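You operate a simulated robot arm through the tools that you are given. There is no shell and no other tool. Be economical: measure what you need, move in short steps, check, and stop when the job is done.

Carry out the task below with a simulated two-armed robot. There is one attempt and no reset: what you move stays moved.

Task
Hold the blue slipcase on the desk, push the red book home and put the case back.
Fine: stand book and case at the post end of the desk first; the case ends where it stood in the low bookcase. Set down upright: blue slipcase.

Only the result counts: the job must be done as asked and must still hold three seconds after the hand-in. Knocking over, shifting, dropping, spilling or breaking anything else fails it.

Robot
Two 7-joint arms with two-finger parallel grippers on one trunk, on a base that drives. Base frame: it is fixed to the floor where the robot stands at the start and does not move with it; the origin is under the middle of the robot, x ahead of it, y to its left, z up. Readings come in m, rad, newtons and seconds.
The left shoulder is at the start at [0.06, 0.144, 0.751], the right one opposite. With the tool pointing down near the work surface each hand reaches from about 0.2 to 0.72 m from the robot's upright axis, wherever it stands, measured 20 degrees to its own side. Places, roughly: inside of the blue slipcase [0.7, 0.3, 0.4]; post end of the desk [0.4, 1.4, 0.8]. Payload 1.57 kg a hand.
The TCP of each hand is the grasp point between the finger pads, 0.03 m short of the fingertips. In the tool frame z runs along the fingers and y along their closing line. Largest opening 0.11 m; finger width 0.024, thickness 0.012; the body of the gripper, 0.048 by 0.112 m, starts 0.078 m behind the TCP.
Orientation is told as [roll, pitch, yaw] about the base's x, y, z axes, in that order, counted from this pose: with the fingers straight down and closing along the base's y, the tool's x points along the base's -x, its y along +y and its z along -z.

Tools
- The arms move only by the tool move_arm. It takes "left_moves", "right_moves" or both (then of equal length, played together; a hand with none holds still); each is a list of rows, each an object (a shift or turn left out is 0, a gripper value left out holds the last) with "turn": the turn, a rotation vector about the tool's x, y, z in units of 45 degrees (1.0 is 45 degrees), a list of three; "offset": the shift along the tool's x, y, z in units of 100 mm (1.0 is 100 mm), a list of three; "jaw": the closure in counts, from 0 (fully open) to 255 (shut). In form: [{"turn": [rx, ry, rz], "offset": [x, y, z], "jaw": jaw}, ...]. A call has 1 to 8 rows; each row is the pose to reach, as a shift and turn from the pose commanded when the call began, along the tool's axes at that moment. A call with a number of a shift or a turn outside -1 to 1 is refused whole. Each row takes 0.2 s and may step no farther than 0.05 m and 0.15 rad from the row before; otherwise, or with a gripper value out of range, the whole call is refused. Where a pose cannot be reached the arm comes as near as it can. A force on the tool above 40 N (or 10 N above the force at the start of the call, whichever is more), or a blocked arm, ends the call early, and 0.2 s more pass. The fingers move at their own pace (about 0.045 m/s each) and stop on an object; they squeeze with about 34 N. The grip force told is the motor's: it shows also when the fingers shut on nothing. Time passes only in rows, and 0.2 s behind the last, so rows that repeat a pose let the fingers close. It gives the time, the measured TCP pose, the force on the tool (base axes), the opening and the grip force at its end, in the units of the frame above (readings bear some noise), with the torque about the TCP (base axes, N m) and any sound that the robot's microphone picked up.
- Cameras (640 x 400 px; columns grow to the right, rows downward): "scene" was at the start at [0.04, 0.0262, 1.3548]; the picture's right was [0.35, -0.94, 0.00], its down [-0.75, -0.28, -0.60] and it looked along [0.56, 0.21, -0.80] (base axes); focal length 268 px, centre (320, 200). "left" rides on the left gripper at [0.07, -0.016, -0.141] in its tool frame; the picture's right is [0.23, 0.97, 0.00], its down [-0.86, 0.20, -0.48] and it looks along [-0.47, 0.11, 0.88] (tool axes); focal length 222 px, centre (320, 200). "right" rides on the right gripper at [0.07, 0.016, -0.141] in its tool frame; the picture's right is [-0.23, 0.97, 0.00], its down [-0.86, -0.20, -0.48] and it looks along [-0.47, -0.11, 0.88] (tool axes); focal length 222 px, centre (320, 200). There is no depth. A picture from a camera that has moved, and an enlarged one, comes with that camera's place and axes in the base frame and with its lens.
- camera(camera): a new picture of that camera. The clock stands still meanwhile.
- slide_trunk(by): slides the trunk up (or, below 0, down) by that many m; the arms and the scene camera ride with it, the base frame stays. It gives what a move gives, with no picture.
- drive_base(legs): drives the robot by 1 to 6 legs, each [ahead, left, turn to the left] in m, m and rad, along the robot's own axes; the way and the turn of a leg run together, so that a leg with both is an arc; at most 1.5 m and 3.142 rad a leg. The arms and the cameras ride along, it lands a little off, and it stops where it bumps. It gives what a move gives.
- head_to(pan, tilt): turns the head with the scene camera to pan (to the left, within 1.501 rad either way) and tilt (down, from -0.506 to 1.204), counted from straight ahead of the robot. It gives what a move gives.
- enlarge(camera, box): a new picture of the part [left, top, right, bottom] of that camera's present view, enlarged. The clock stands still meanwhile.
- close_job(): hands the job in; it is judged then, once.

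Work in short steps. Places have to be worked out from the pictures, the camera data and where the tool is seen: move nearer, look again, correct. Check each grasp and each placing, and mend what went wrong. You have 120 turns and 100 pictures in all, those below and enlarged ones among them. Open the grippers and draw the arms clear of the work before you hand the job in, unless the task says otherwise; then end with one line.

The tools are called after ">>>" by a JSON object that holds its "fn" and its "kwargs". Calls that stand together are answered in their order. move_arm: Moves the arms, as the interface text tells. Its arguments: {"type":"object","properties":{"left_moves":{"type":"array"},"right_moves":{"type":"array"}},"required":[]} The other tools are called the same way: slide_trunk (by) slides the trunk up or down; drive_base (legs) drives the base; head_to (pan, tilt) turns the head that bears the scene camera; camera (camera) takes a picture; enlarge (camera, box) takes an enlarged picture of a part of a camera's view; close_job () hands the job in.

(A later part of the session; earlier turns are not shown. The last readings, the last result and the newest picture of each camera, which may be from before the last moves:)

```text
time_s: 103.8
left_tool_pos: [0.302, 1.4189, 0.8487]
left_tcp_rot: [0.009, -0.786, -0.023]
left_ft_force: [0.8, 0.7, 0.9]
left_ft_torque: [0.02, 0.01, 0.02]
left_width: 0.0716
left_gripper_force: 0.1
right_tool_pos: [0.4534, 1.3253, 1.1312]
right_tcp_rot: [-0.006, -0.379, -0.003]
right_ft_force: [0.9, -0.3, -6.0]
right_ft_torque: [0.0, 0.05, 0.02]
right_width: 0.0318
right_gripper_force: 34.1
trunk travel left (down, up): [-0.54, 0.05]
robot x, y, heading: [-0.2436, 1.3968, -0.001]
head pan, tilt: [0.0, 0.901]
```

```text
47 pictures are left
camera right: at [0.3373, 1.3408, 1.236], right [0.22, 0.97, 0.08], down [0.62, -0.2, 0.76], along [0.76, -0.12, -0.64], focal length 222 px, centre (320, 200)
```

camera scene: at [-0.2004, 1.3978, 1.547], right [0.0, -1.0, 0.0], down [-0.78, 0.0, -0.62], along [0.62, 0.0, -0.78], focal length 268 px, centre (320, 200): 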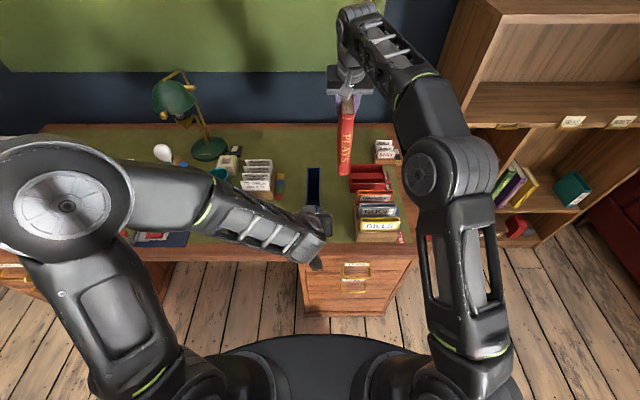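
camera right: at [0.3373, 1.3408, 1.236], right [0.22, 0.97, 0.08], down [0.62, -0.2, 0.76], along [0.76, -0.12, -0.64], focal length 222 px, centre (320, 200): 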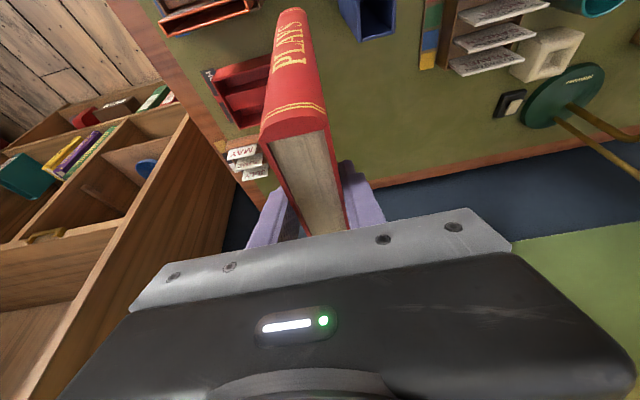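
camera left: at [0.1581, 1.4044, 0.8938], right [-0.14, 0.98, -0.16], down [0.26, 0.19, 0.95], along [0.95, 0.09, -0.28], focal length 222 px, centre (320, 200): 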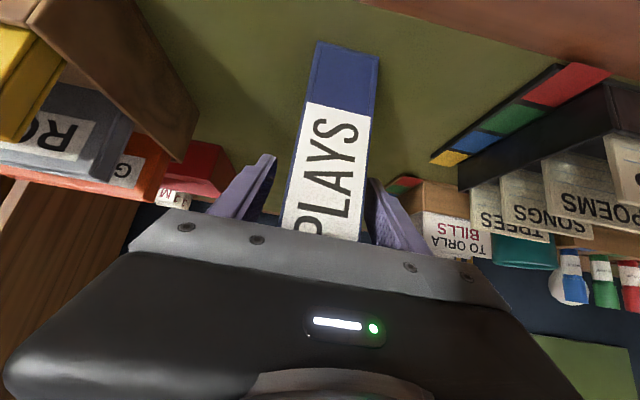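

Contact is gone. I trim the yaw by 1° and close on the case.

>>> {"fn": "move_arm", "kwargs": {"left_moves": [{"turn": [-0.016, 0, -0.016], "jaw": 90}, {"turn": [-0.016, 0, -0.016], "jaw": 255}, {"turn": [-0.016, 0, -0.016]}, {"turn": [-0.016, 0, -0.016]}, {"turn": [-0.016, 0, -0.016]}]}}

>>> {"fn": "enlarge", "kwargs": {"camera": "scene", "box": [270, 80, 400, 260]}}

```text
time_s: 105.0
left_tool_pos: [0.3003, 1.4185, 0.8491]
left_tcp_rot: [0.008, -0.789, -0.007]
left_ft_force: [-0.7, -0.1, 0.1]
left_ft_torque: [-0.08, -0.11, 0.03]
left_width: 0.0441
left_gripper_force: 35.1
right_tool_pos: [0.4536, 1.3254, 1.1312]
right_tcp_rot: [-0.005, -0.377, -0.004]
right_ft_force: [0.7, 0.9, -6.5]
right_ft_torque: [-0.01, 0.0, 0.01]
right_width: 0.0319
right_gripper_force: 34.3
trunk travel left (down, up): [-0.54, 0.05]
robot x, y, heading: [-0.2495, 1.4012, -0.005]
head pan, tilt: [0.0, 0.901]
```

```text
2.22 times, centred on (335, 170) of scene
camera zoom: at [-0.201, 1.3988, 1.547], right [0.0, -1.0, 0.0], down [-0.78, 0.0, -0.62], along [0.62, 0.0, -0.78], focal length 596 px, centre (287, 267)
```

zoom: 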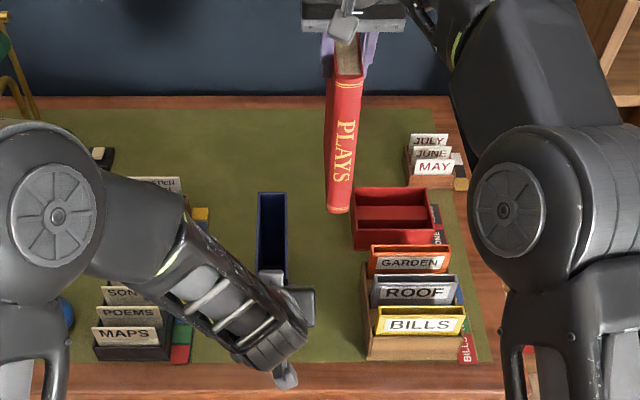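

The case is held (44 mm). Book centre y≈1.326, needs 1.419; x from 0.4535 to ≈0.360. I raise the book 30 mm more and carry it over the case.

>>> {"fn": "move_arm", "kwargs": {"right_moves": [{"offset": [-0.11, 0, -0.28]}, {"offset": [0.1, 0.23, -0.36]}, {"offset": [0.32, 0.46, -0.45]}, {"offset": [0.54, 0.7, -0.54]}, {"offset": [0.76, 0.935, -0.63]}]}}

>>> {"fn": "camera", "kwargs": {"camera": "right"}}

>>> {"fn": "enlarge", "kwargs": {"camera": "scene", "box": [270, 80, 400, 260]}}

>>> {"fn": "camera", "kwargs": {"camera": "left"}}

```text
time_s: 106.2
left_tool_pos: [0.3017, 1.4189, 0.8492]
left_tcp_rot: [0.007, -0.786, -0.004]
left_ft_force: [-0.6, 0.7, 1.9]
left_ft_torque: [-0.07, -0.27, -0.01]
left_width: 0.0439
left_gripper_force: 34.0
right_tool_pos: [0.3564, 1.4216, 1.1591]
right_tcp_rot: [-0.006, -0.382, -0.004]
right_ft_force: [0.7, -0.5, -6.5]
right_ft_torque: [-0.01, -0.02, -0.01]
right_width: 0.0321
right_gripper_force: 33.7
trunk travel left (down, up): [-0.54, 0.05]
robot x, y, heading: [-0.2498, 1.4013, -0.002]
head pan, tilt: [0.0, 0.901]
```

```text
45 pictures are left
camera right: at [0.2412, 1.438, 1.265], right [0.22, 0.97, 0.08], down [0.62, -0.2, 0.76], along [0.76, -0.12, -0.64], focal length 222 px, centre (320, 200)
```

right: 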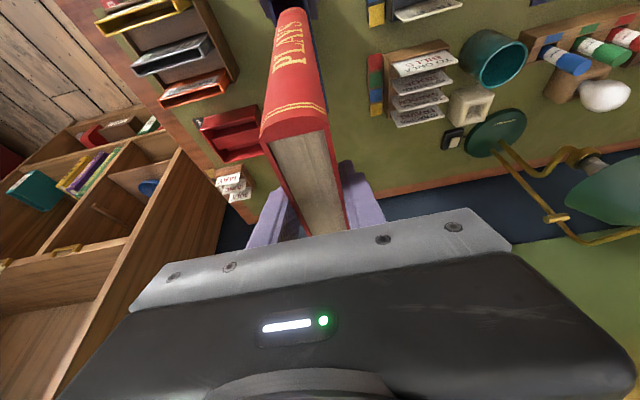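

```text
2.22 times, centred on (335, 170) of scene
camera zoom: at [-0.2017, 1.3997, 1.547], right [0.0, -1.0, 0.0], down [-0.78, 0.0, -0.62], along [0.62, 0.0, -0.78], focal length 596 px, centre (287, 267)
```

zoom: 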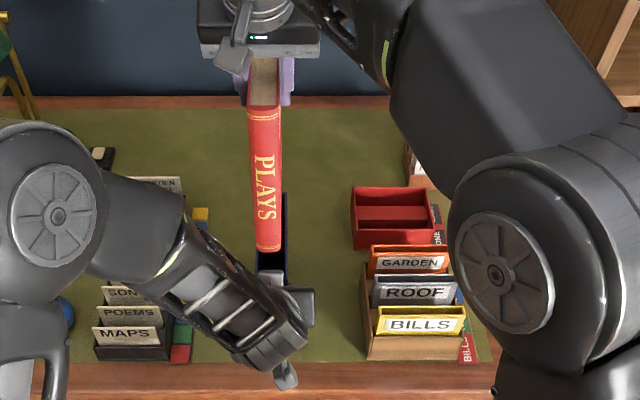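

```text
43 pictures are left
camera left: at [0.1516, 1.4022, 0.9005], right [-0.16, 0.97, -0.16], down [0.27, 0.19, 0.94], along [0.95, 0.11, -0.29], focal length 222 px, centre (320, 200)
```

left: 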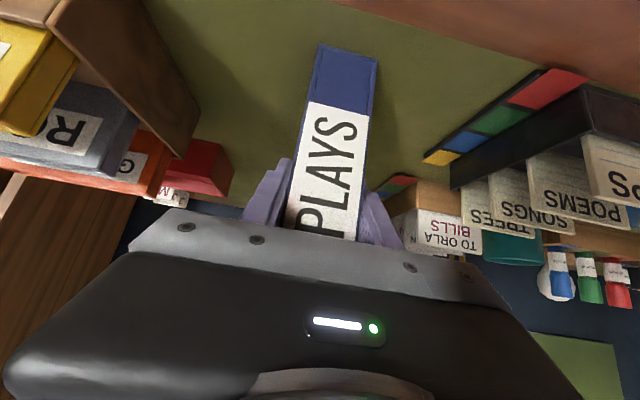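

Book hangs above the case. I zoom tightly to check lateral alignment between book bottom and case walls.

>>> {"fn": "enlarge", "kwargs": {"camera": "scene", "box": [295, 150, 345, 215]}}

>>> {"fn": "enlarge", "kwargs": {"camera": "right", "box": [240, 0, 360, 75]}}

```text
6.15 times, centred on (320, 182) of scene
camera zoom: at [-0.2017, 1.3997, 1.547], right [0.0, -1.0, 0.0], down [-0.78, 0.0, -0.62], along [0.62, 0.0, -0.78], focal length 1650 px, centre (320, 308)
```

zoom: 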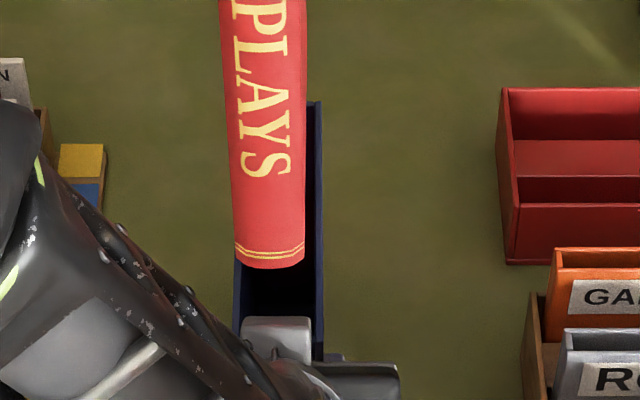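

```text
5.33 times, centred on (300, 38) of right
camera zoom: at [0.2412, 1.438, 1.265], right [0.22, 0.97, 0.08], down [0.62, -0.2, 0.76], along [0.76, -0.12, -0.64], focal length 1185 px, centre (427, 1067)
```

zoom: 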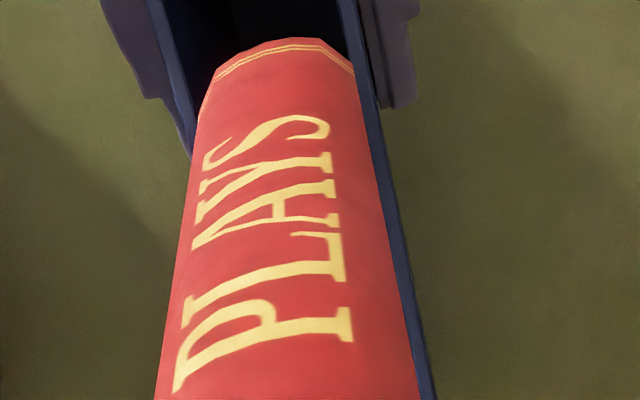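

Case slot centre is y≈1.420 (inner 1.402–1.439), book centre ≈1.423. I shift −3 mm in y, +3 mm in x and lower 40 mm to just above the rim.

>>> {"fn": "move_arm", "kwargs": {"right_moves": [{"offset": [-0.03, -0.03, 0.01]}, {"offset": [0.04, -0.03, 0.2]}, {"offset": [0.12, -0.03, 0.38]}]}}

>>> {"fn": "enlarge", "kwargs": {"camera": "scene", "box": [295, 150, 345, 215]}}

>>> {"fn": "enlarge", "kwargs": {"camera": "right", "box": [240, 0, 360, 75]}}

```text
time_s: 107.0
left_tool_pos: [0.301, 1.4192, 0.8491]
left_tcp_rot: [0.008, -0.786, -0.002]
left_ft_force: [8.5, -0.7, -5.7]
left_ft_torque: [-0.73, 0.96, -0.07]
left_width: 0.0438
left_gripper_force: 34.2
right_tool_pos: [0.3641, 1.4198, 1.1241]
right_tcp_rot: [-0.001, -0.385, -0.005]
right_ft_force: [-5.6, -0.9, 10.6]
right_ft_torque: [0.1, 0.01, 0.06]
right_width: 0.0317
right_gripper_force: 34.2
trunk travel left (down, up): [-0.54, 0.05]
robot x, y, heading: [-0.2488, 1.3987, -0.004]
head pan, tilt: [0.0, 0.901]
```

```text
6.15 times, centred on (320, 182) of scene
camera zoom: at [-0.2018, 1.3986, 1.5472], right [0.0, -1.0, 0.0], down [-0.78, 0.0, -0.62], along [0.62, 0.0, -0.78], focal length 1650 px, centre (320, 308)
```

zoom: 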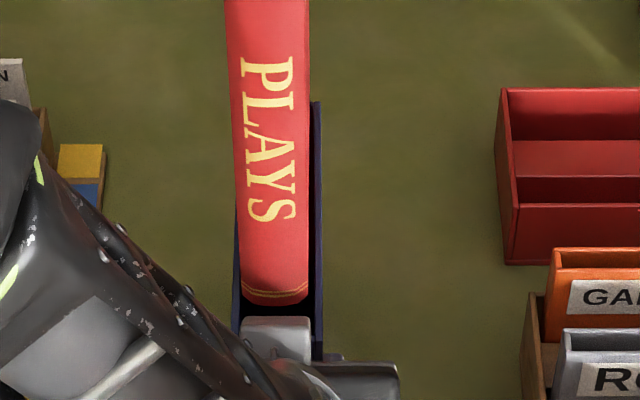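

```text
5.33 times, centred on (300, 38) of right
camera zoom: at [0.2462, 1.4346, 1.2287], right [0.22, 0.97, 0.08], down [0.61, -0.2, 0.77], along [0.76, -0.11, -0.64], focal length 1185 px, centre (427, 1067)
```

zoom: 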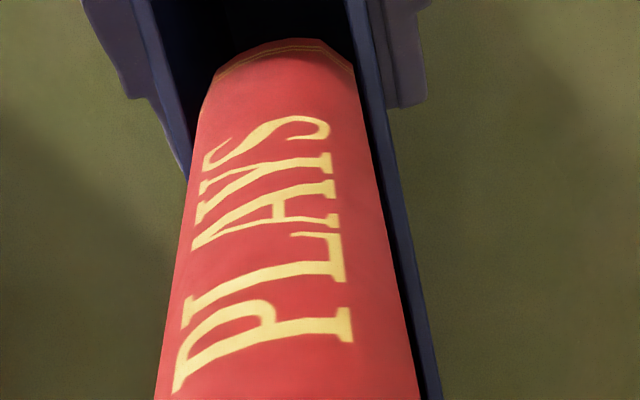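

Contact at bottom z≈0.924 with force toward −x: the rim is at 0.924 and the case back rim at x≈0.436, so the book (centre ≈0.367) overlaps the back wall. I raise 12 mm, shift −9 mm in x and −1 mm in y, then lower again.

>>> {"fn": "move_arm", "kwargs": {"right_moves": [{"offset": [-0.045, 0, -0.11]}, {"offset": [0.039, -0.012, -0.145]}, {"offset": [0.039, -0.012, -0.145]}]}}

>>> {"fn": "enlarge", "kwargs": {"camera": "scene", "box": [295, 150, 345, 215]}}

```text
time_s: 107.8
left_tool_pos: [0.3017, 1.4182, 0.8491]
left_tcp_rot: [0.009, -0.788, -0.006]
left_ft_force: [-1.5, -0.2, -0.1]
left_ft_torque: [-0.08, -0.13, -0.04]
left_width: 0.0438
left_gripper_force: 33.9
right_tool_pos: [0.3544, 1.4175, 1.1331]
right_tcp_rot: [-0.006, -0.379, -0.006]
right_ft_force: [-0.2, -0.6, -6.0]
right_ft_torque: [0.0, 0.03, 0.01]
right_width: 0.0318
right_gripper_force: 33.8
trunk travel left (down, up): [-0.54, 0.05]
robot x, y, heading: [-0.2498, 1.3976, -0.003]
head pan, tilt: [0.0, 0.901]
```

```text
6.15 times, centred on (320, 182) of scene
camera zoom: at [-0.2012, 1.3989, 1.547], right [0.0, -1.0, 0.0], down [-0.78, 0.0, -0.62], along [0.62, 0.0, -0.78], focal length 1650 px, centre (320, 308)
```

zoom: 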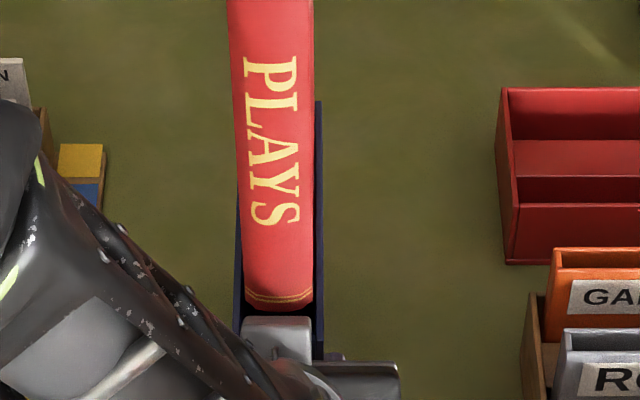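

Lateral alignment is now within a millimetre. I lower 15 mm watching the force.

>>> {"fn": "move_arm", "kwargs": {"right_moves": [{"offset": [0.02, 0, 0.05]}, {"offset": [0.037, 0, 0.093]}, {"offset": [0.056, 0, 0.14]}]}}

```text
time_s: 108.6
left_tool_pos: [0.3024, 1.4188, 0.8516]
left_tcp_rot: [0.008, -0.789, -0.005]
left_ft_force: [22.0, -2.2, -10.7]
left_ft_torque: [-0.97, 1.14, -0.2]
left_width: 0.0439
left_gripper_force: 34.0
right_tool_pos: [0.3539, 1.4171, 1.124]
right_tcp_rot: [0.0, -0.392, -0.006]
right_ft_force: [-11.4, -2.3, 30.3]
right_ft_torque: [-0.23, -0.63, -0.14]
right_width: 0.032
right_gripper_force: 33.6
trunk travel left (down, up): [-0.54, 0.05]
robot x, y, heading: [-0.2489, 1.3967, -0.006]
head pan, tilt: [0.0, 0.901]
```

Force direction and torque say the back lower edge still touches the back wall. I raise 10 mm and look with the right camera at the front gap.

>>> {"fn": "move_arm", "kwargs": {"right_moves": [{"offset": [-0.025, 0, -0.06]}, {"offset": [-0.045, 0, -0.12]}]}}

>>> {"fn": "enlarge", "kwargs": {"camera": "right", "box": [230, 0, 350, 75]}}

>>> {"fn": "enlarge", "kwargs": {"camera": "left", "box": [200, 100, 440, 260]}}

```text
time_s: 109.2
left_tool_pos: [0.3006, 1.417, 0.8512]
left_tcp_rot: [0.01, -0.791, -0.007]
left_ft_force: [0.0, 1.4, 8.1]
left_ft_torque: [-0.14, -1.27, 0.14]
left_width: 0.0437
left_gripper_force: 34.1
right_tool_pos: [0.3521, 1.4162, 1.1271]
right_tcp_rot: [-0.01, -0.374, -0.006]
right_ft_force: [0.2, 0.2, -6.7]
right_ft_torque: [0.03, -0.01, -0.02]
right_width: 0.032
right_gripper_force: 34.1
trunk travel left (down, up): [-0.54, 0.05]
robot x, y, heading: [-0.2461, 1.3986, -0.005]
head pan, tilt: [0.0, 0.901]
```

```text
5.33 times, centred on (290, 38) of right
camera zoom: at [0.2371, 1.4329, 1.233], right [0.22, 0.97, 0.07], down [0.62, -0.2, 0.76], along [0.75, -0.12, -0.65], focal length 1185 px, centre (480, 1067)
```

zoom: 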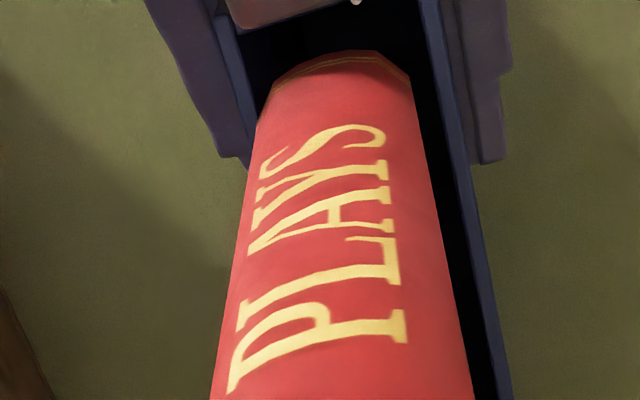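

```text
2.50 times, centred on (320, 180) of left
camera zoom: at [0.1518, 1.4016, 0.9012], right [-0.16, 0.97, -0.16], down [0.26, 0.19, 0.95], along [0.95, 0.11, -0.29], focal length 555 px, centre (320, 250)
```

zoom: 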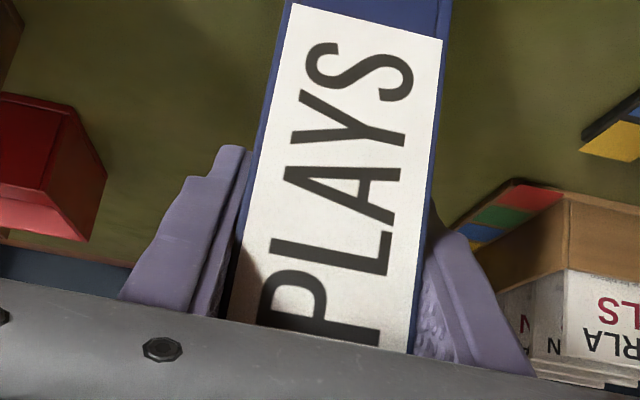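

Right camera shows ≥8 mm free gap at the front and a slight −y bias. I shift −6 mm in x and +2 mm in y, then lower again.

>>> {"fn": "move_arm", "kwargs": {"right_moves": [{"offset": [0.04, 0.018, -0.06]}, {"offset": [0.04, 0.018, -0.06]}, {"offset": [0.06, 0.018, 0.0]}, {"offset": [0.08, 0.018, 0.05]}, {"offset": [0.1, 0.018, 0.09]}]}}

>>> {"fn": "enlarge", "kwargs": {"camera": "right", "box": [230, 0, 350, 75]}}

>>> {"fn": "enlarge", "kwargs": {"camera": "scene", "box": [295, 150, 345, 215]}}

```text
time_s: 110.4
left_tool_pos: [0.3003, 1.4178, 0.8488]
left_tcp_rot: [0.009, -0.788, -0.006]
left_ft_force: [-1.0, 1.4, 8.9]
left_ft_torque: [-0.15, -1.25, 0.04]
left_width: 0.0438
left_gripper_force: 34.3
right_tool_pos: [0.3462, 1.4182, 1.1176]
right_tcp_rot: [-0.007, -0.38, -0.007]
right_ft_force: [-0.2, 0.2, -7.4]
right_ft_torque: [0.0, 0.04, 0.02]
right_width: 0.0318
right_gripper_force: 33.8
trunk travel left (down, up): [-0.54, 0.05]
robot x, y, heading: [-0.2508, 1.3975, -0.0]
head pan, tilt: [0.0, 0.901]
```

```text
5.33 times, centred on (290, 38) of right
camera zoom: at [0.2302, 1.4346, 1.2233], right [0.22, 0.97, 0.08], down [0.62, -0.2, 0.76], along [0.76, -0.12, -0.64], focal length 1185 px, centre (480, 1067)
```

zoom: 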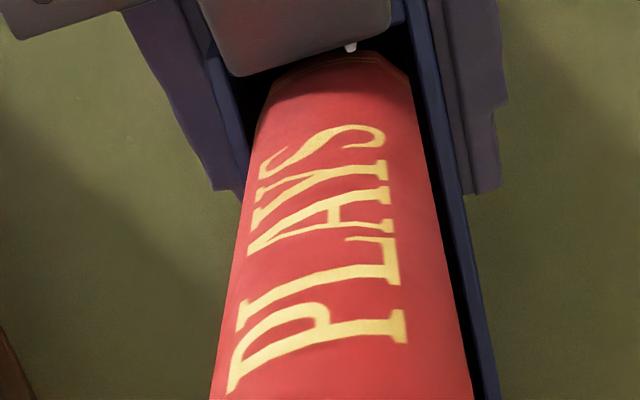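

```text
6.15 times, centred on (320, 182) of scene
camera zoom: at [-0.2022, 1.399, 1.547], right [0.0, -1.0, 0.0], down [-0.78, 0.0, -0.62], along [0.62, 0.0, -0.78], focal length 1650 px, centre (320, 308)
```

zoom: 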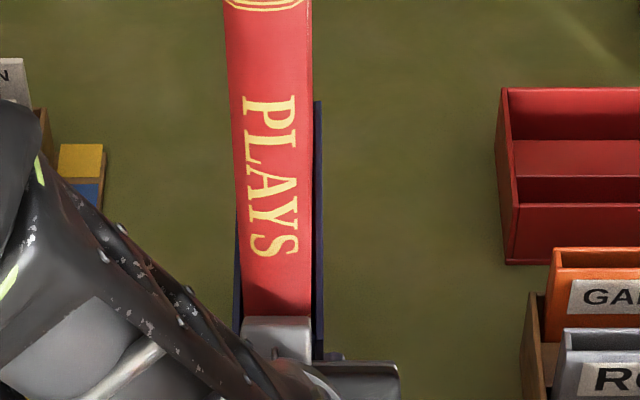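

The book now passes below the rim without contact. I continue lowering in small steps.

>>> {"fn": "move_arm", "kwargs": {"right_moves": [{"offset": [0.04, 0, 0.093]}, {"offset": [0.075, 0, 0.186]}, {"offset": [0.11, 0, 0.28]}]}}

>>> {"fn": "enlarge", "kwargs": {"camera": "right", "box": [230, 0, 350, 75]}}

```text
time_s: 111.2
left_tool_pos: [0.3012, 1.4184, 0.85]
left_tcp_rot: [0.01, -0.788, -0.007]
left_ft_force: [-0.9, 0.2, 7.5]
left_ft_torque: [-0.18, -1.12, 0.01]
left_width: 0.0437
left_gripper_force: 33.7
right_tool_pos: [0.3494, 1.4197, 1.0882]
right_tcp_rot: [-0.005, -0.38, -0.003]
right_ft_force: [-0.8, -1.2, -6.4]
right_ft_torque: [0.0, 0.04, -0.04]
right_width: 0.0321
right_gripper_force: 33.4
trunk travel left (down, up): [-0.54, 0.05]
robot x, y, heading: [-0.2498, 1.3988, -0.0]
head pan, tilt: [0.0, 0.901]
```

```text
5.33 times, centred on (290, 38) of right
camera zoom: at [0.232, 1.4356, 1.1927], right [0.22, 0.97, 0.08], down [0.61, -0.2, 0.76], along [0.76, -0.12, -0.64], focal length 1185 px, centre (480, 1067)
```

zoom: 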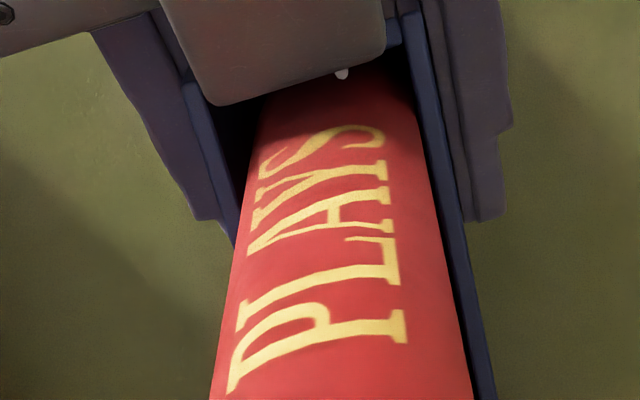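

Sliding in freely. I lower another 50 mm.

>>> {"fn": "move_arm", "kwargs": {"right_moves": [{"offset": [0.045, 0, 0.11]}, {"offset": [0.09, 0, 0.22]}, {"offset": [0.135, 0, 0.34]}, {"offset": [0.185, 0, 0.465]}]}}

>>> {"fn": "camera", "kwargs": {"camera": "scene"}}

>>> {"fn": "camera", "kwargs": {"camera": "right"}}

```text
time_s: 112.2
left_tool_pos: [0.3016, 1.4181, 0.849]
left_tcp_rot: [0.008, -0.787, -0.005]
left_ft_force: [0.4, -0.6, 6.5]
left_ft_torque: [-0.2, -0.85, -0.07]
left_width: 0.0439
left_gripper_force: 34.0
right_tool_pos: [0.349, 1.4182, 1.0374]
right_tcp_rot: [-0.006, -0.378, -0.003]
right_ft_force: [-1.2, 0.2, -5.6]
right_ft_torque: [-0.04, 0.2, 0.02]
right_width: 0.0318
right_gripper_force: 34.0
trunk travel left (down, up): [-0.54, 0.05]
robot x, y, heading: [-0.2488, 1.3981, -0.005]
head pan, tilt: [0.0, 0.901]
```

```text
32 pictures are left
camera scene: at [-0.202, 1.3989, 1.547], right [0.0, -1.0, 0.0], down [-0.78, 0.0, -0.62], along [0.62, 0.0, -0.78], focal length 268 px, centre (320, 200)
```

scene: 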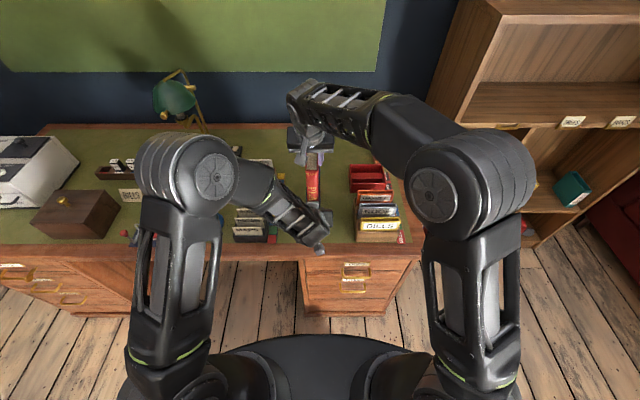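

```text
31 pictures are left
camera right: at [0.2323, 1.4347, 1.1425], right [0.22, 0.97, 0.08], down [0.62, -0.2, 0.76], along [0.76, -0.12, -0.64], focal length 222 px, centre (320, 200)
```

right: 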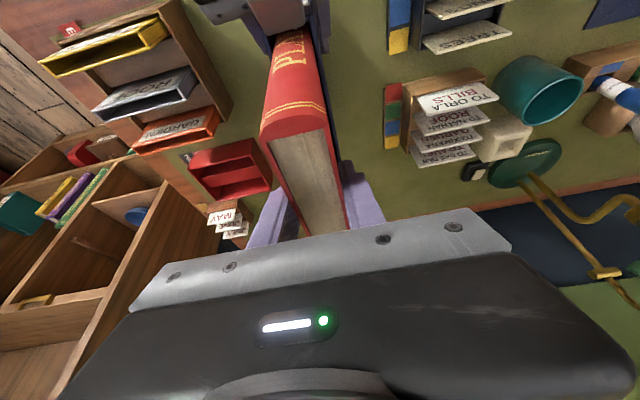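

Book bottom ≈0.837, about 80 mm from home; forces fine. I lower 45 mm more.

>>> {"fn": "move_arm", "kwargs": {"right_moves": [{"offset": [0.045, 0, 0.11]}, {"offset": [0.09, 0, 0.22]}, {"offset": [0.13, 0, 0.32]}, {"offset": [0.167, 0, 0.42]}]}}

```text
time_s: 113.2
left_tool_pos: [0.2999, 1.4174, 0.85]
left_tcp_rot: [0.008, -0.787, -0.005]
left_ft_force: [-0.5, 0.1, 5.2]
left_ft_torque: [-0.19, -0.71, -0.09]
left_width: 0.0437
left_gripper_force: 34.2
right_tool_pos: [0.3476, 1.4192, 0.9918]
right_tcp_rot: [-0.005, -0.379, -0.006]
right_ft_force: [-0.1, 0.4, -7.2]
right_ft_torque: [-0.02, 0.16, 0.03]
right_width: 0.032
right_gripper_force: 34.2
trunk travel left (down, up): [-0.54, 0.05]
robot x, y, heading: [-0.2511, 1.4026, -0.005]
head pan, tilt: [0.0, 0.901]
```

>>> {"fn": "camera", "kwargs": {"camera": "right"}}

>>> {"fn": "enlarge", "kwargs": {"camera": "scene", "box": [270, 120, 370, 260]}}

```text
30 pictures are left
camera right: at [0.2321, 1.4354, 1.0964], right [0.22, 0.97, 0.08], down [0.62, -0.2, 0.76], along [0.76, -0.12, -0.64], focal length 222 px, centre (320, 200)
```

right: 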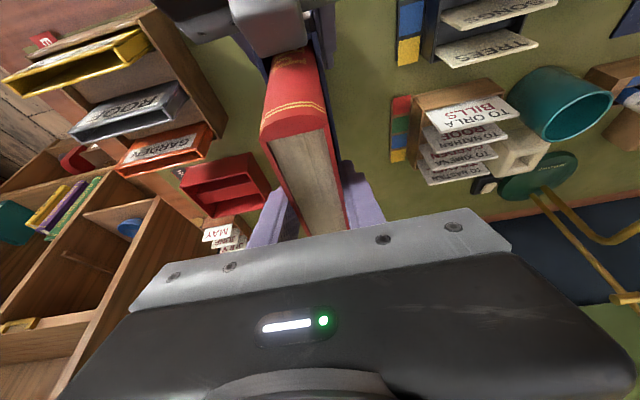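

```text
2.86 times, centred on (320, 190) of scene
camera zoom: at [-0.2019, 1.3989, 1.547], right [0.0, -1.0, 0.0], down [-0.78, 0.0, -0.62], along [0.62, 0.0, -0.78], focal length 766 px, centre (320, 229)
```

zoom: 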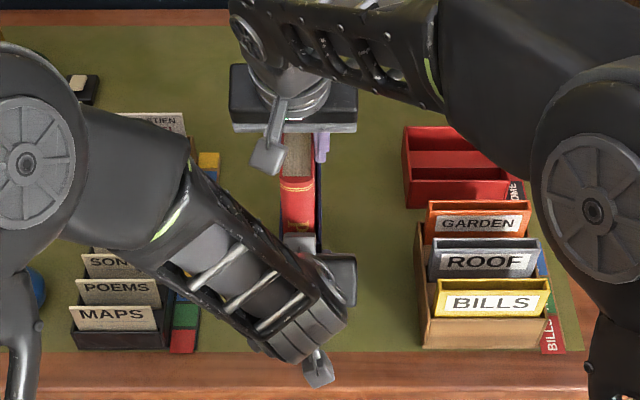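

Clearance between the right camera block and the left gripper is still ~10 cm. I lower 25 mm more, in small steps.

>>> {"fn": "move_arm", "kwargs": {"right_moves": [{"offset": [0.037, 0, 0.093]}, {"offset": [0.074, 0, 0.186]}, {"offset": [0.1, 0, 0.25]}]}}

>>> {"fn": "move_arm", "kwargs": {"right_moves": [{"offset": [0.022, 0, 0.055]}, {"offset": [0.045, 0, 0.11]}]}}

```text
time_s: 114.0
left_tool_pos: [0.3015, 1.4173, 0.8495]
left_tcp_rot: [0.008, -0.788, -0.004]
left_ft_force: [0.1, -0.2, 4.2]
left_ft_torque: [-0.19, -0.61, -0.1]
left_width: 0.0436
left_gripper_force: 33.9
right_tool_pos: [0.3469, 1.4178, 0.9653]
right_tcp_rot: [-0.006, -0.38, -0.004]
right_ft_force: [-0.4, 1.6, -6.0]
right_ft_torque: [0.24, 0.04, 0.12]
right_width: 0.0319
right_gripper_force: 34.0
trunk travel left (down, up): [-0.54, 0.05]
robot x, y, heading: [-0.2476, 1.3995, -0.0]
head pan, tilt: [0.0, 0.901]
```

```text
time_s: 114.6
left_tool_pos: [0.3017, 1.4173, 0.8496]
left_tcp_rot: [0.009, -0.788, -0.005]
left_ft_force: [6.9, -2.2, -2.2]
left_ft_torque: [-0.73, -0.29, -0.38]
left_width: 0.0438
left_gripper_force: 33.3
right_tool_pos: [0.3478, 1.4184, 0.9561]
right_tcp_rot: [-0.004, -0.381, -0.005]
right_ft_force: [-7.3, -0.5, 7.9]
right_ft_torque: [0.2, 0.26, 0.14]
right_width: 0.0318
right_gripper_force: 34.2
trunk travel left (down, up): [-0.54, 0.05]
robot x, y, heading: [-0.2506, 1.4002, -0.005]
head pan, tilt: [0.0, 0.901]
```

Contact at TCP z 0.956: either home or fingertips on the rim. I release, rise 60 mm, and shut the fingers to press from above.

>>> {"fn": "move_arm", "kwargs": {"right_moves": [{"offset": [-0.02, 0, -0.05], "jaw": 115}, {"offset": [-0.02, 0, -0.05]}, {"offset": [-0.02, 0, -0.05]}, {"offset": [-0.12, 0, -0.3]}, {"offset": [-0.26, 0, -0.65]}, {"offset": [-0.36, 0, -0.9], "jaw": 255}, {"offset": [-0.36, 0, -0.9]}, {"offset": [-0.36, 0, -0.9]}]}}

>>> {"fn": "camera", "kwargs": {"camera": "right"}}

```text
time_s: 116.4
left_tool_pos: [0.3009, 1.4187, 0.8497]
left_tcp_rot: [0.009, -0.785, -0.005]
left_ft_force: [-1.4, -0.8, -0.3]
left_ft_torque: [-0.21, -0.06, -0.01]
left_width: 0.044
left_gripper_force: 33.8
right_tool_pos: [0.3462, 1.4192, 1.0532]
right_tcp_rot: [-0.007, -0.381, -0.003]
right_ft_force: [-0.1, 0.2, 0.4]
right_ft_torque: [-0.01, 0.01, 0.03]
right_width: 0.0
right_gripper_force: 5.6
trunk travel left (down, up): [-0.54, 0.05]
robot x, y, heading: [-0.2448, 1.3984, -0.002]
head pan, tilt: [0.0, 0.901]
```

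```text
28 pictures are left
camera right: at [0.23, 1.4352, 1.1575], right [0.22, 0.97, 0.08], down [0.62, -0.2, 0.76], along [0.76, -0.12, -0.64], focal length 222 px, centre (320, 200)
```

right: 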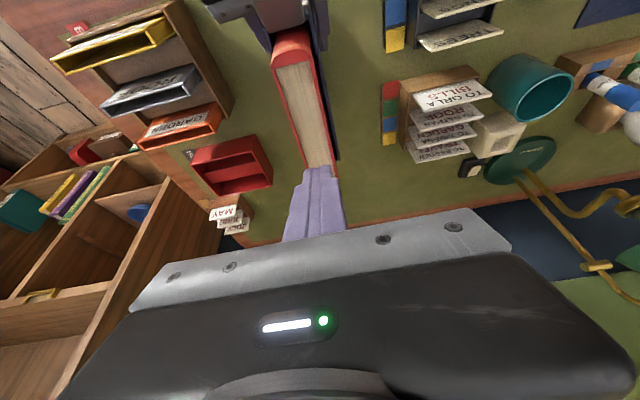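

The book sits in the case. I press its top with shut fingers: down 48 mm, then small steps until the force rises.

>>> {"fn": "move_arm", "kwargs": {"right_moves": [{"offset": [0.07, 0, 0.18]}, {"offset": [0.14, 0, 0.36]}, {"offset": [0.18, 0, 0.45]}, {"offset": [0.2, 0, 0.5]}]}}

>>> {"fn": "move_arm", "kwargs": {"right_moves": [{"offset": [0.015, 0, 0.037]}, {"offset": [0.03, 0, 0.075]}]}}

```text
time_s: 117.4
left_tool_pos: [0.3009, 1.4185, 0.8492]
left_tcp_rot: [0.007, -0.786, -0.004]
left_ft_force: [-3.6, 0.7, 2.5]
left_ft_torque: [-0.3, -0.67, -0.04]
left_width: 0.0437
left_gripper_force: 33.6
right_tool_pos: [0.3481, 1.4225, 1.0058]
right_tcp_rot: [0.004, -0.392, -0.004]
right_ft_force: [-1.2, -0.2, 3.3]
right_ft_torque: [-0.03, 0.03, -0.07]
right_width: 0.0001
right_gripper_force: 21.3
trunk travel left (down, up): [-0.54, 0.05]
robot x, y, heading: [-0.244, 1.3992, -0.002]
head pan, tilt: [0.0, 0.901]
stopped in row 4 (right hand): the force on the tool passed its limit at 45 N (the readings are from after the stop); the commanded pose is now the measured one
```

```text
time_s: 118.0
left_tool_pos: [0.3018, 1.4177, 0.849]
left_tcp_rot: [0.005, -0.786, -0.002]
left_ft_force: [-5.3, 0.2, 5.1]
left_ft_torque: [-0.22, -0.53, 0.09]
left_width: 0.0437
left_gripper_force: 34.3
right_tool_pos: [0.3484, 1.4232, 1.0061]
right_tcp_rot: [0.01, -0.401, -0.008]
right_ft_force: [-2.8, -0.3, 4.5]
right_ft_torque: [-0.07, 0.07, -0.03]
right_width: 0.0002
right_gripper_force: 21.7
trunk travel left (down, up): [-0.54, 0.05]
robot x, y, heading: [-0.2461, 1.395, -0.004]
head pan, tilt: [0.0, 0.901]
stopped in row 2 (right hand): the force on the tool passed its limit at 46 N (the readings are from after the stop); the commanded pose is now the measured one
```

Two presses of 45 N at the same height: the book is home. I raise the right hand and check.

>>> {"fn": "move_arm", "kwargs": {"right_moves": [{"offset": [-0.1, 0, -0.25]}, {"offset": [-0.2, 0, -0.5]}, {"offset": [-0.3, -0.3, -0.75]}, {"offset": [-0.37, -0.6, -0.93]}, {"offset": [-0.37, -1.0, -0.93]}]}}

>>> {"fn": "enlarge", "kwargs": {"camera": "right", "box": [300, 0, 540, 150]}}

>>> {"fn": "enlarge", "kwargs": {"camera": "scene", "box": [270, 140, 370, 260]}}

```text
time_s: 119.2
left_tool_pos: [0.302, 1.4178, 0.8497]
left_tcp_rot: [0.008, -0.785, -0.002]
left_ft_force: [-3.9, -0.8, 12.8]
left_ft_torque: [-0.48, -0.4, -0.21]
left_width: 0.0439
left_gripper_force: 34.1
right_tool_pos: [0.3458, 1.3229, 1.1056]
right_tcp_rot: [0.011, -0.398, -0.007]
right_ft_force: [0.2, 0.1, -0.6]
right_ft_torque: [0.04, 0.0, -0.02]
right_width: 0.0
right_gripper_force: 21.4
trunk travel left (down, up): [-0.54, 0.05]
robot x, y, heading: [-0.2488, 1.3988, -0.001]
head pan, tilt: [0.0, 0.901]
```

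```text
2.67 times, centred on (420, 75) of right
camera zoom: at [0.2274, 1.3368, 1.2096], right [0.21, 0.97, 0.1], down [0.6, -0.21, 0.77], along [0.77, -0.1, -0.63], focal length 592 px, centre (53, 533)
```

zoom: 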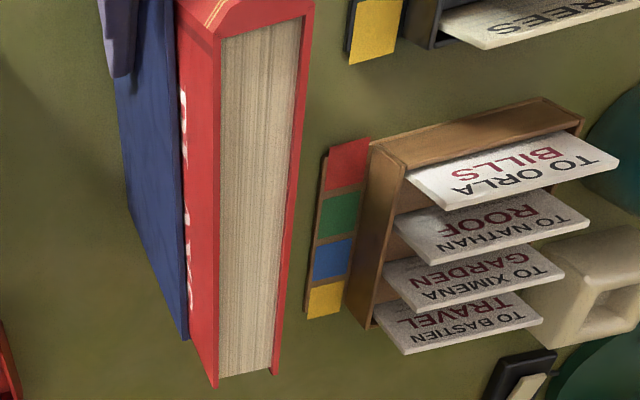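

```text
3.33 times, centred on (320, 200) of scene
camera zoom: at [-0.2033, 1.3981, 1.5471], right [0.0, -1.0, 0.0], down [-0.78, 0.0, -0.62], along [0.62, 0.0, -0.78], focal length 894 px, centre (320, 200)
```

zoom: 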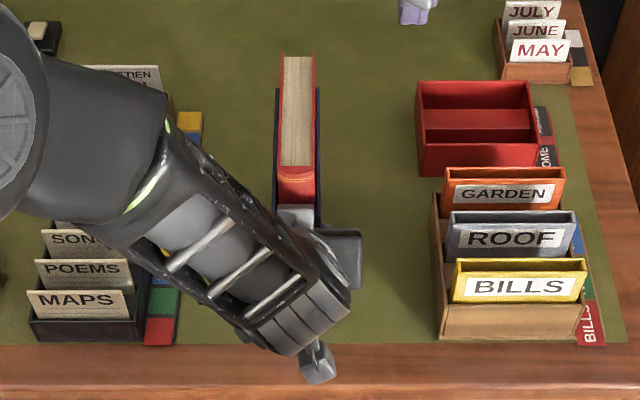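

The book top (z≈0.974) sits solidly home in the case. I test the present 45° grip by lifting the loaded case 8 mm.

>>> {"fn": "move_arm", "kwargs": {"left_moves": [{"offset": [-0.03, 0, -0.03]}, {"offset": [-0.06, 0, -0.06]}, {"offset": [-0.08, 0, -0.08]}, {"offset": [-0.08, 0, -0.08]}]}}

>>> {"fn": "camera", "kwargs": {"camera": "right"}}

```text
time_s: 120.2
left_tool_pos: [0.3021, 1.4189, 0.8595]
left_tcp_rot: [0.008, -0.781, -0.001]
left_ft_force: [0.8, 0.0, -8.0]
left_ft_torque: [0.02, 0.42, -0.01]
left_width: 0.044
left_gripper_force: 34.3
right_tool_pos: [0.347, 1.3238, 1.1047]
right_tcp_rot: [0.009, -0.396, -0.008]
right_ft_force: [-0.6, -1.3, 0.6]
right_ft_torque: [-0.01, 0.02, 0.0]
right_width: 0.0001
right_gripper_force: 20.9
trunk travel left (down, up): [-0.54, 0.05]
robot x, y, heading: [-0.2484, 1.3999, -0.001]
head pan, tilt: [0.0, 0.901]
```

```text
25 pictures are left
camera right: at [0.2295, 1.3377, 1.2084], right [0.21, 0.97, 0.1], down [0.6, -0.21, 0.77], along [0.77, -0.11, -0.63], focal length 222 px, centre (320, 200)
```

right: 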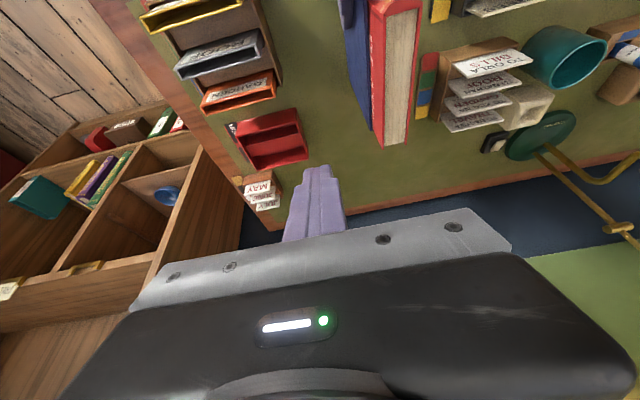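

It holds (≈9 N, 0.42 N·m). I lift 70 mm more to clear, and check for tilting.

>>> {"fn": "move_arm", "kwargs": {"left_moves": [{"offset": [-0.12, 0, -0.12]}, {"offset": [-0.25, 0, -0.25]}, {"offset": [-0.37, 0, -0.37]}, {"offset": [-0.5, 0, -0.5]}]}}

>>> {"fn": "enlarge", "kwargs": {"camera": "right", "box": [300, 0, 480, 150]}}

```text
time_s: 121.2
left_tool_pos: [0.3025, 1.4179, 0.9327]
left_tcp_rot: [0.007, -0.781, -0.004]
left_ft_force: [0.2, 0.6, -8.6]
left_ft_torque: [0.01, 0.45, 0.01]
left_width: 0.0437
left_gripper_force: 33.8
right_tool_pos: [0.3469, 1.3232, 1.1063]
right_tcp_rot: [0.009, -0.395, -0.009]
right_ft_force: [-1.5, 0.3, 0.7]
right_ft_torque: [0.01, -0.02, 0.01]
right_width: 0.0003
right_gripper_force: 21.4
trunk travel left (down, up): [-0.54, 0.05]
robot x, y, heading: [-0.2496, 1.3988, -0.001]
head pan, tilt: [0.0, 0.901]
```

```text
2.67 times, centred on (390, 75) of right
camera zoom: at [0.2292, 1.3377, 1.2085], right [0.21, 0.97, 0.1], down [0.6, -0.21, 0.77], along [0.77, -0.11, -0.63], focal length 592 px, centre (133, 533)
```

zoom: 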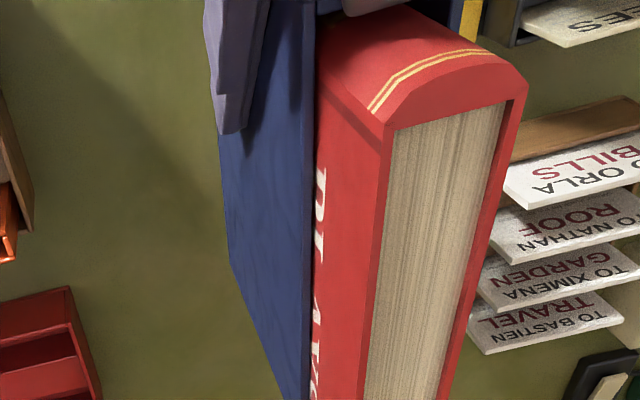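

Held level. I drive back 0.4 m from the desk, then stretch the left arm and tuck the right.

>>> {"fn": "drive_base", "kwargs": {"legs": [[-0.45, 0, 0]]}}

>>> {"fn": "move_arm", "kwargs": {"left_moves": [{"offset": [-0.16, 0.2, 0.16]}, {"offset": [-0.32, 0.4, 0.32]}, {"offset": [-0.48, 0.6, 0.48]}, {"offset": [-0.64, 0.8, 0.64]}, {"offset": [-0.8, 1.0, 0.8]}], "right_moves": [{"offset": [0.19, -0.2, -0.07]}, {"offset": [0.37, -0.4, -0.15]}, {"offset": [0.56, -0.6, -0.22]}, {"offset": [0.74, -0.8, -0.3]}, {"offset": [0.93, -1.0, -0.38]}]}}

>>> {"fn": "camera", "kwargs": {"camera": "scene"}}

```text
time_s: 123.9
left_tool_pos: [-0.1456, 1.4208, 0.9321]
left_tcp_rot: [0.007, -0.783, 0.005]
left_ft_force: [-0.4, -0.7, -8.8]
left_ft_torque: [-0.03, 0.44, 0.04]
left_width: 0.044
left_gripper_force: 34.7
right_tool_pos: [-0.1019, 1.3274, 1.1044]
right_tcp_rot: [0.011, -0.397, -0.003]
right_ft_force: [0.0, -1.4, 0.0]
right_ft_torque: [0.05, 0.0, 0.0]
right_width: 0.0
right_gripper_force: 21.1
trunk travel left (down, up): [-0.54, 0.05]
robot x, y, heading: [-0.6982, 1.4014, 0.002]
head pan, tilt: [0.0, 0.901]
```

```text
time_s: 125.1
left_tool_pos: [-0.0356, 1.5222, 0.9323]
left_tcp_rot: [0.007, -0.782, -0.001]
left_ft_force: [0.1, -0.7, -8.4]
left_ft_torque: [0.03, 0.42, 0.03]
left_width: 0.0437
left_gripper_force: 33.7
right_tool_pos: [-0.2025, 1.2259, 1.1048]
right_tcp_rot: [0.009, -0.395, 0.0]
right_ft_force: [0.5, -0.3, 0.3]
right_ft_torque: [0.02, -0.01, -0.03]
right_width: 0.0001
right_gripper_force: 21.3
trunk travel left (down, up): [-0.54, 0.05]
robot x, y, heading: [-0.7015, 1.4002, 0.002]
head pan, tilt: [0.0, 0.901]
```

```text
23 pictures are left
camera scene: at [-0.6502, 1.3996, 1.547], right [0.0, -1.0, 0.0], down [-0.78, 0.0, -0.62], along [0.62, 0.0, -0.78], focal length 268 px, centre (320, 200)
```

scene: 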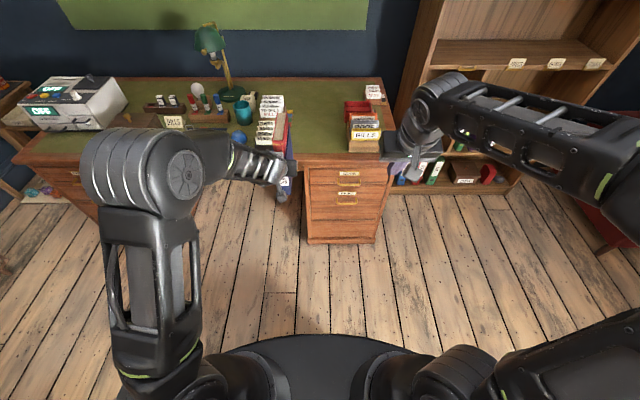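

Left at rel (0.67, 0.12) with case, right tucked. I drive right to face the bookcase slot and lower the trunk.

>>> {"fn": "drive_base", "kwargs": {"legs": [[0, -1.24, 0]]}}

>>> {"fn": "slide_trunk", "kwargs": {"by": -0.38}}

```text
time_s: 131.3
left_tool_pos: [-0.0306, 0.3001, 0.9334]
left_tcp_rot: [0.007, -0.783, 0.007]
left_ft_force: [-0.1, -0.3, -8.1]
left_ft_torque: [0.03, 0.47, 0.0]
left_width: 0.0438
left_gripper_force: 34.2
right_tool_pos: [-0.1958, 0.0018, 1.1046]
right_tcp_rot: [0.011, -0.397, 0.002]
right_ft_force: [-0.4, -0.3, -0.4]
right_ft_torque: [0.03, -0.02, -0.02]
right_width: 0.0001
right_gripper_force: 21.2
trunk travel left (down, up): [-0.54, 0.05]
robot x, y, heading: [-0.6948, 0.1707, 0.006]
head pan, tilt: [0.0, 0.901]
```

```text
time_s: 134.9
left_tool_pos: [-0.0311, 0.2995, 0.5532]
left_tcp_rot: [0.006, -0.782, 0.007]
left_ft_force: [-0.4, -0.2, -9.2]
left_ft_torque: [-0.01, 0.45, -0.02]
left_width: 0.0437
left_gripper_force: 34.0
right_tool_pos: [-0.1975, 0.0034, 0.7247]
right_tcp_rot: [0.01, -0.397, 0.002]
right_ft_force: [0.4, 0.1, 0.3]
right_ft_torque: [0.01, 0.02, -0.01]
right_width: 0.0
right_gripper_force: 21.0
trunk travel left (down, up): [-0.16, 0.43]
robot x, y, heading: [-0.6968, 0.1735, 0.006]
head pan, tilt: [0.0, 0.901]
```

I drive 0.45 m forward with a small right shift, stopping before the shelf edge to check alignment.

>>> {"fn": "drive_base", "kwargs": {"legs": [[0.43, -0.014, -0.006]]}}

>>> {"fn": "camera", "kwargs": {"camera": "scene"}}

>>> {"fn": "camera", "kwargs": {"camera": "left"}}

```text
time_s: 137.5
left_tool_pos: [0.393, 0.2883, 0.552]
left_tcp_rot: [0.005, -0.781, 0.006]
left_ft_force: [-0.2, 1.0, -8.9]
left_ft_torque: [-0.01, 0.46, 0.03]
left_width: 0.044
left_gripper_force: 34.6
right_tool_pos: [0.2292, -0.0085, 0.7245]
right_tcp_rot: [0.012, -0.397, 0.002]
right_ft_force: [0.0, -0.8, -0.8]
right_ft_torque: [0.02, 0.0, 0.03]
right_width: 0.0
right_gripper_force: 21.9
trunk travel left (down, up): [-0.16, 0.43]
robot x, y, heading: [-0.2691, 0.1625, 0.006]
head pan, tilt: [0.0, 0.901]
```

```text
22 pictures are left
camera scene: at [-0.22, 0.1627, 1.1669], right [0.01, -1.0, 0.0], down [-0.78, 0.0, -0.62], along [0.62, 0.0, -0.78], focal length 268 px, centre (320, 200)
```

scene: 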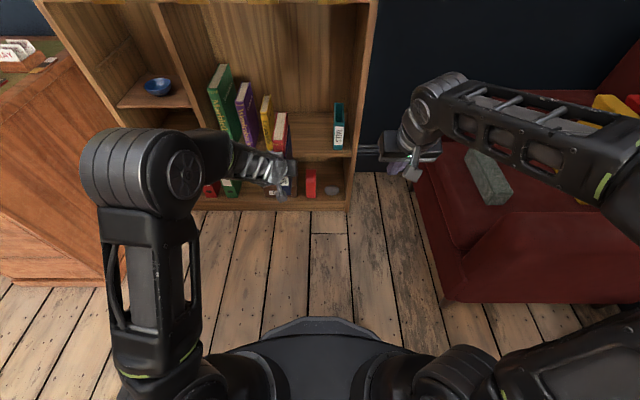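

```text
21 pictures are left
camera left: at [0.2456, 0.2698, 0.6046], right [-0.17, 0.97, -0.16], down [0.27, 0.2, 0.94], along [0.95, 0.12, -0.29], focal length 222 px, centre (320, 200)
```

left: 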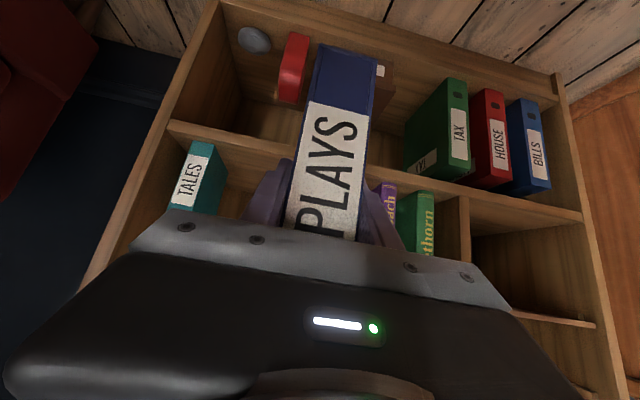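

Aligned within 8 mm. I drive in another 0.19 m with small corrections; clear gaps both sides and 32 mm above the shelf.

>>> {"fn": "drive_base", "kwargs": {"legs": [[0.19, -0.004, -0.006]]}}

>>> {"fn": "camera", "kwargs": {"camera": "scene"}}

```text
time_s: 139.1
left_tool_pos: [0.5855, 0.2792, 0.5523]
left_tcp_rot: [0.006, -0.782, 0.001]
left_ft_force: [-0.1, 0.8, -8.4]
left_ft_torque: [0.02, 0.48, 0.0]
left_width: 0.0437
left_gripper_force: 33.5
right_tool_pos: [0.4186, -0.0152, 0.7237]
right_tcp_rot: [0.011, -0.395, -0.004]
right_ft_force: [1.0, -0.8, -0.3]
right_ft_torque: [0.0, 0.01, 0.02]
right_width: 0.0
right_gripper_force: 21.1
trunk travel left (down, up): [-0.16, 0.43]
robot x, y, heading: [-0.0748, 0.1584, 0.001]
head pan, tilt: [0.0, 0.901]
```

```text
20 pictures are left
camera scene: at [-0.0298, 0.1588, 1.1669], right [0.0, -1.0, 0.0], down [-0.78, 0.0, -0.62], along [0.62, 0.0, -0.78], focal length 268 px, centre (320, 200)
```

scene: 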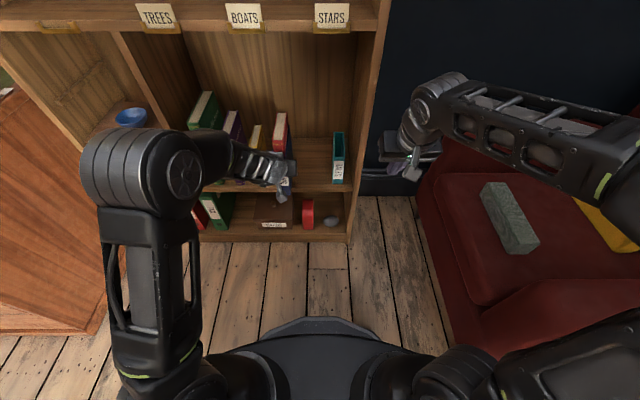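

Remaining +81 mm in x. I move the left arm forward, then check the pose before lowering.

>>> {"fn": "move_arm", "kwargs": {"left_moves": [{"offset": [-0.14, 0, 0.14]}, {"offset": [-0.28, 0.01, 0.28]}, {"offset": [-0.43, 0.015, 0.43]}, {"offset": [-0.573, 0.015, 0.573]}, {"offset": [-0.573, 0.015, 0.573]}]}}

>>> {"fn": "enlarge", "kwargs": {"camera": "scene", "box": [190, 80, 370, 220]}}

```text
time_s: 140.3
left_tool_pos: [0.6666, 0.2838, 0.5517]
left_tcp_rot: [0.007, -0.782, 0.001]
left_ft_force: [0.2, 0.6, -8.3]
left_ft_torque: [-0.01, 0.45, -0.02]
left_width: 0.044
left_gripper_force: 34.0
right_tool_pos: [0.4187, -0.0149, 0.7243]
right_tcp_rot: [0.01, -0.397, -0.003]
right_ft_force: [0.1, -0.1, -0.1]
right_ft_torque: [-0.01, -0.02, 0.04]
right_width: 0.0002
right_gripper_force: 21.5
trunk travel left (down, up): [-0.16, 0.43]
robot x, y, heading: [-0.0814, 0.1594, -0.006]
head pan, tilt: [0.0, 0.901]
```

```text
2.86 times, centred on (280, 150) of scene
camera zoom: at [-0.0295, 0.1588, 1.1669], right [0.0, -1.0, 0.0], down [-0.78, 0.0, -0.62], along [0.62, 0.0, -0.78], focal length 766 px, centre (434, 343)
```

zoom: 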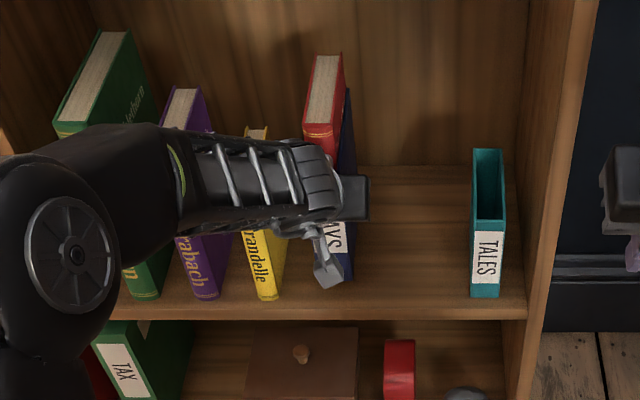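

At x 0.6666. I lower 30 mm, trimming y by −2 mm, then settle until the shelf takes the weight.

>>> {"fn": "move_arm", "kwargs": {"left_moves": [{"offset": [0.07, -0.01, 0.07]}, {"offset": [0.14, -0.02, 0.14]}, {"offset": [0.195, -0.02, 0.195]}, {"offset": [0.215, -0.02, 0.215]}]}}

>>> {"fn": "move_arm", "kwargs": {"left_moves": [{"offset": [0.015, 0, 0.015]}, {"offset": [0.03, 0, 0.03]}]}}

```text
time_s: 141.3
left_tool_pos: [0.6671, 0.2806, 0.5206]
left_tcp_rot: [0.006, -0.78, 0.002]
left_ft_force: [-0.6, -0.3, -8.0]
left_ft_torque: [0.0, 0.44, -0.02]
left_width: 0.044
left_gripper_force: 34.2
right_tool_pos: [0.4187, -0.0161, 0.7253]
right_tcp_rot: [0.011, -0.396, -0.003]
right_ft_force: [-0.1, 0.1, -0.1]
right_ft_torque: [-0.01, 0.0, 0.0]
right_width: 0.0
right_gripper_force: 21.3
trunk travel left (down, up): [-0.16, 0.43]
robot x, y, heading: [-0.0799, 0.1593, -0.002]
head pan, tilt: [0.0, 0.901]
```

```text
time_s: 141.9
left_tool_pos: [0.6671, 0.2792, 0.5219]
left_tcp_rot: [0.008, -0.788, 0.003]
left_ft_force: [-3.4, 1.4, 4.7]
left_ft_torque: [-0.11, -1.08, 0.17]
left_width: 0.044
left_gripper_force: 33.7
right_tool_pos: [0.4175, -0.0154, 0.7258]
right_tcp_rot: [0.01, -0.398, -0.005]
right_ft_force: [-0.2, 0.1, 0.2]
right_ft_torque: [0.01, -0.01, -0.01]
right_width: 0.0
right_gripper_force: 21.2
trunk travel left (down, up): [-0.16, 0.43]
robot x, y, heading: [-0.0771, 0.1594, -0.001]
head pan, tilt: [0.0, 0.901]
```

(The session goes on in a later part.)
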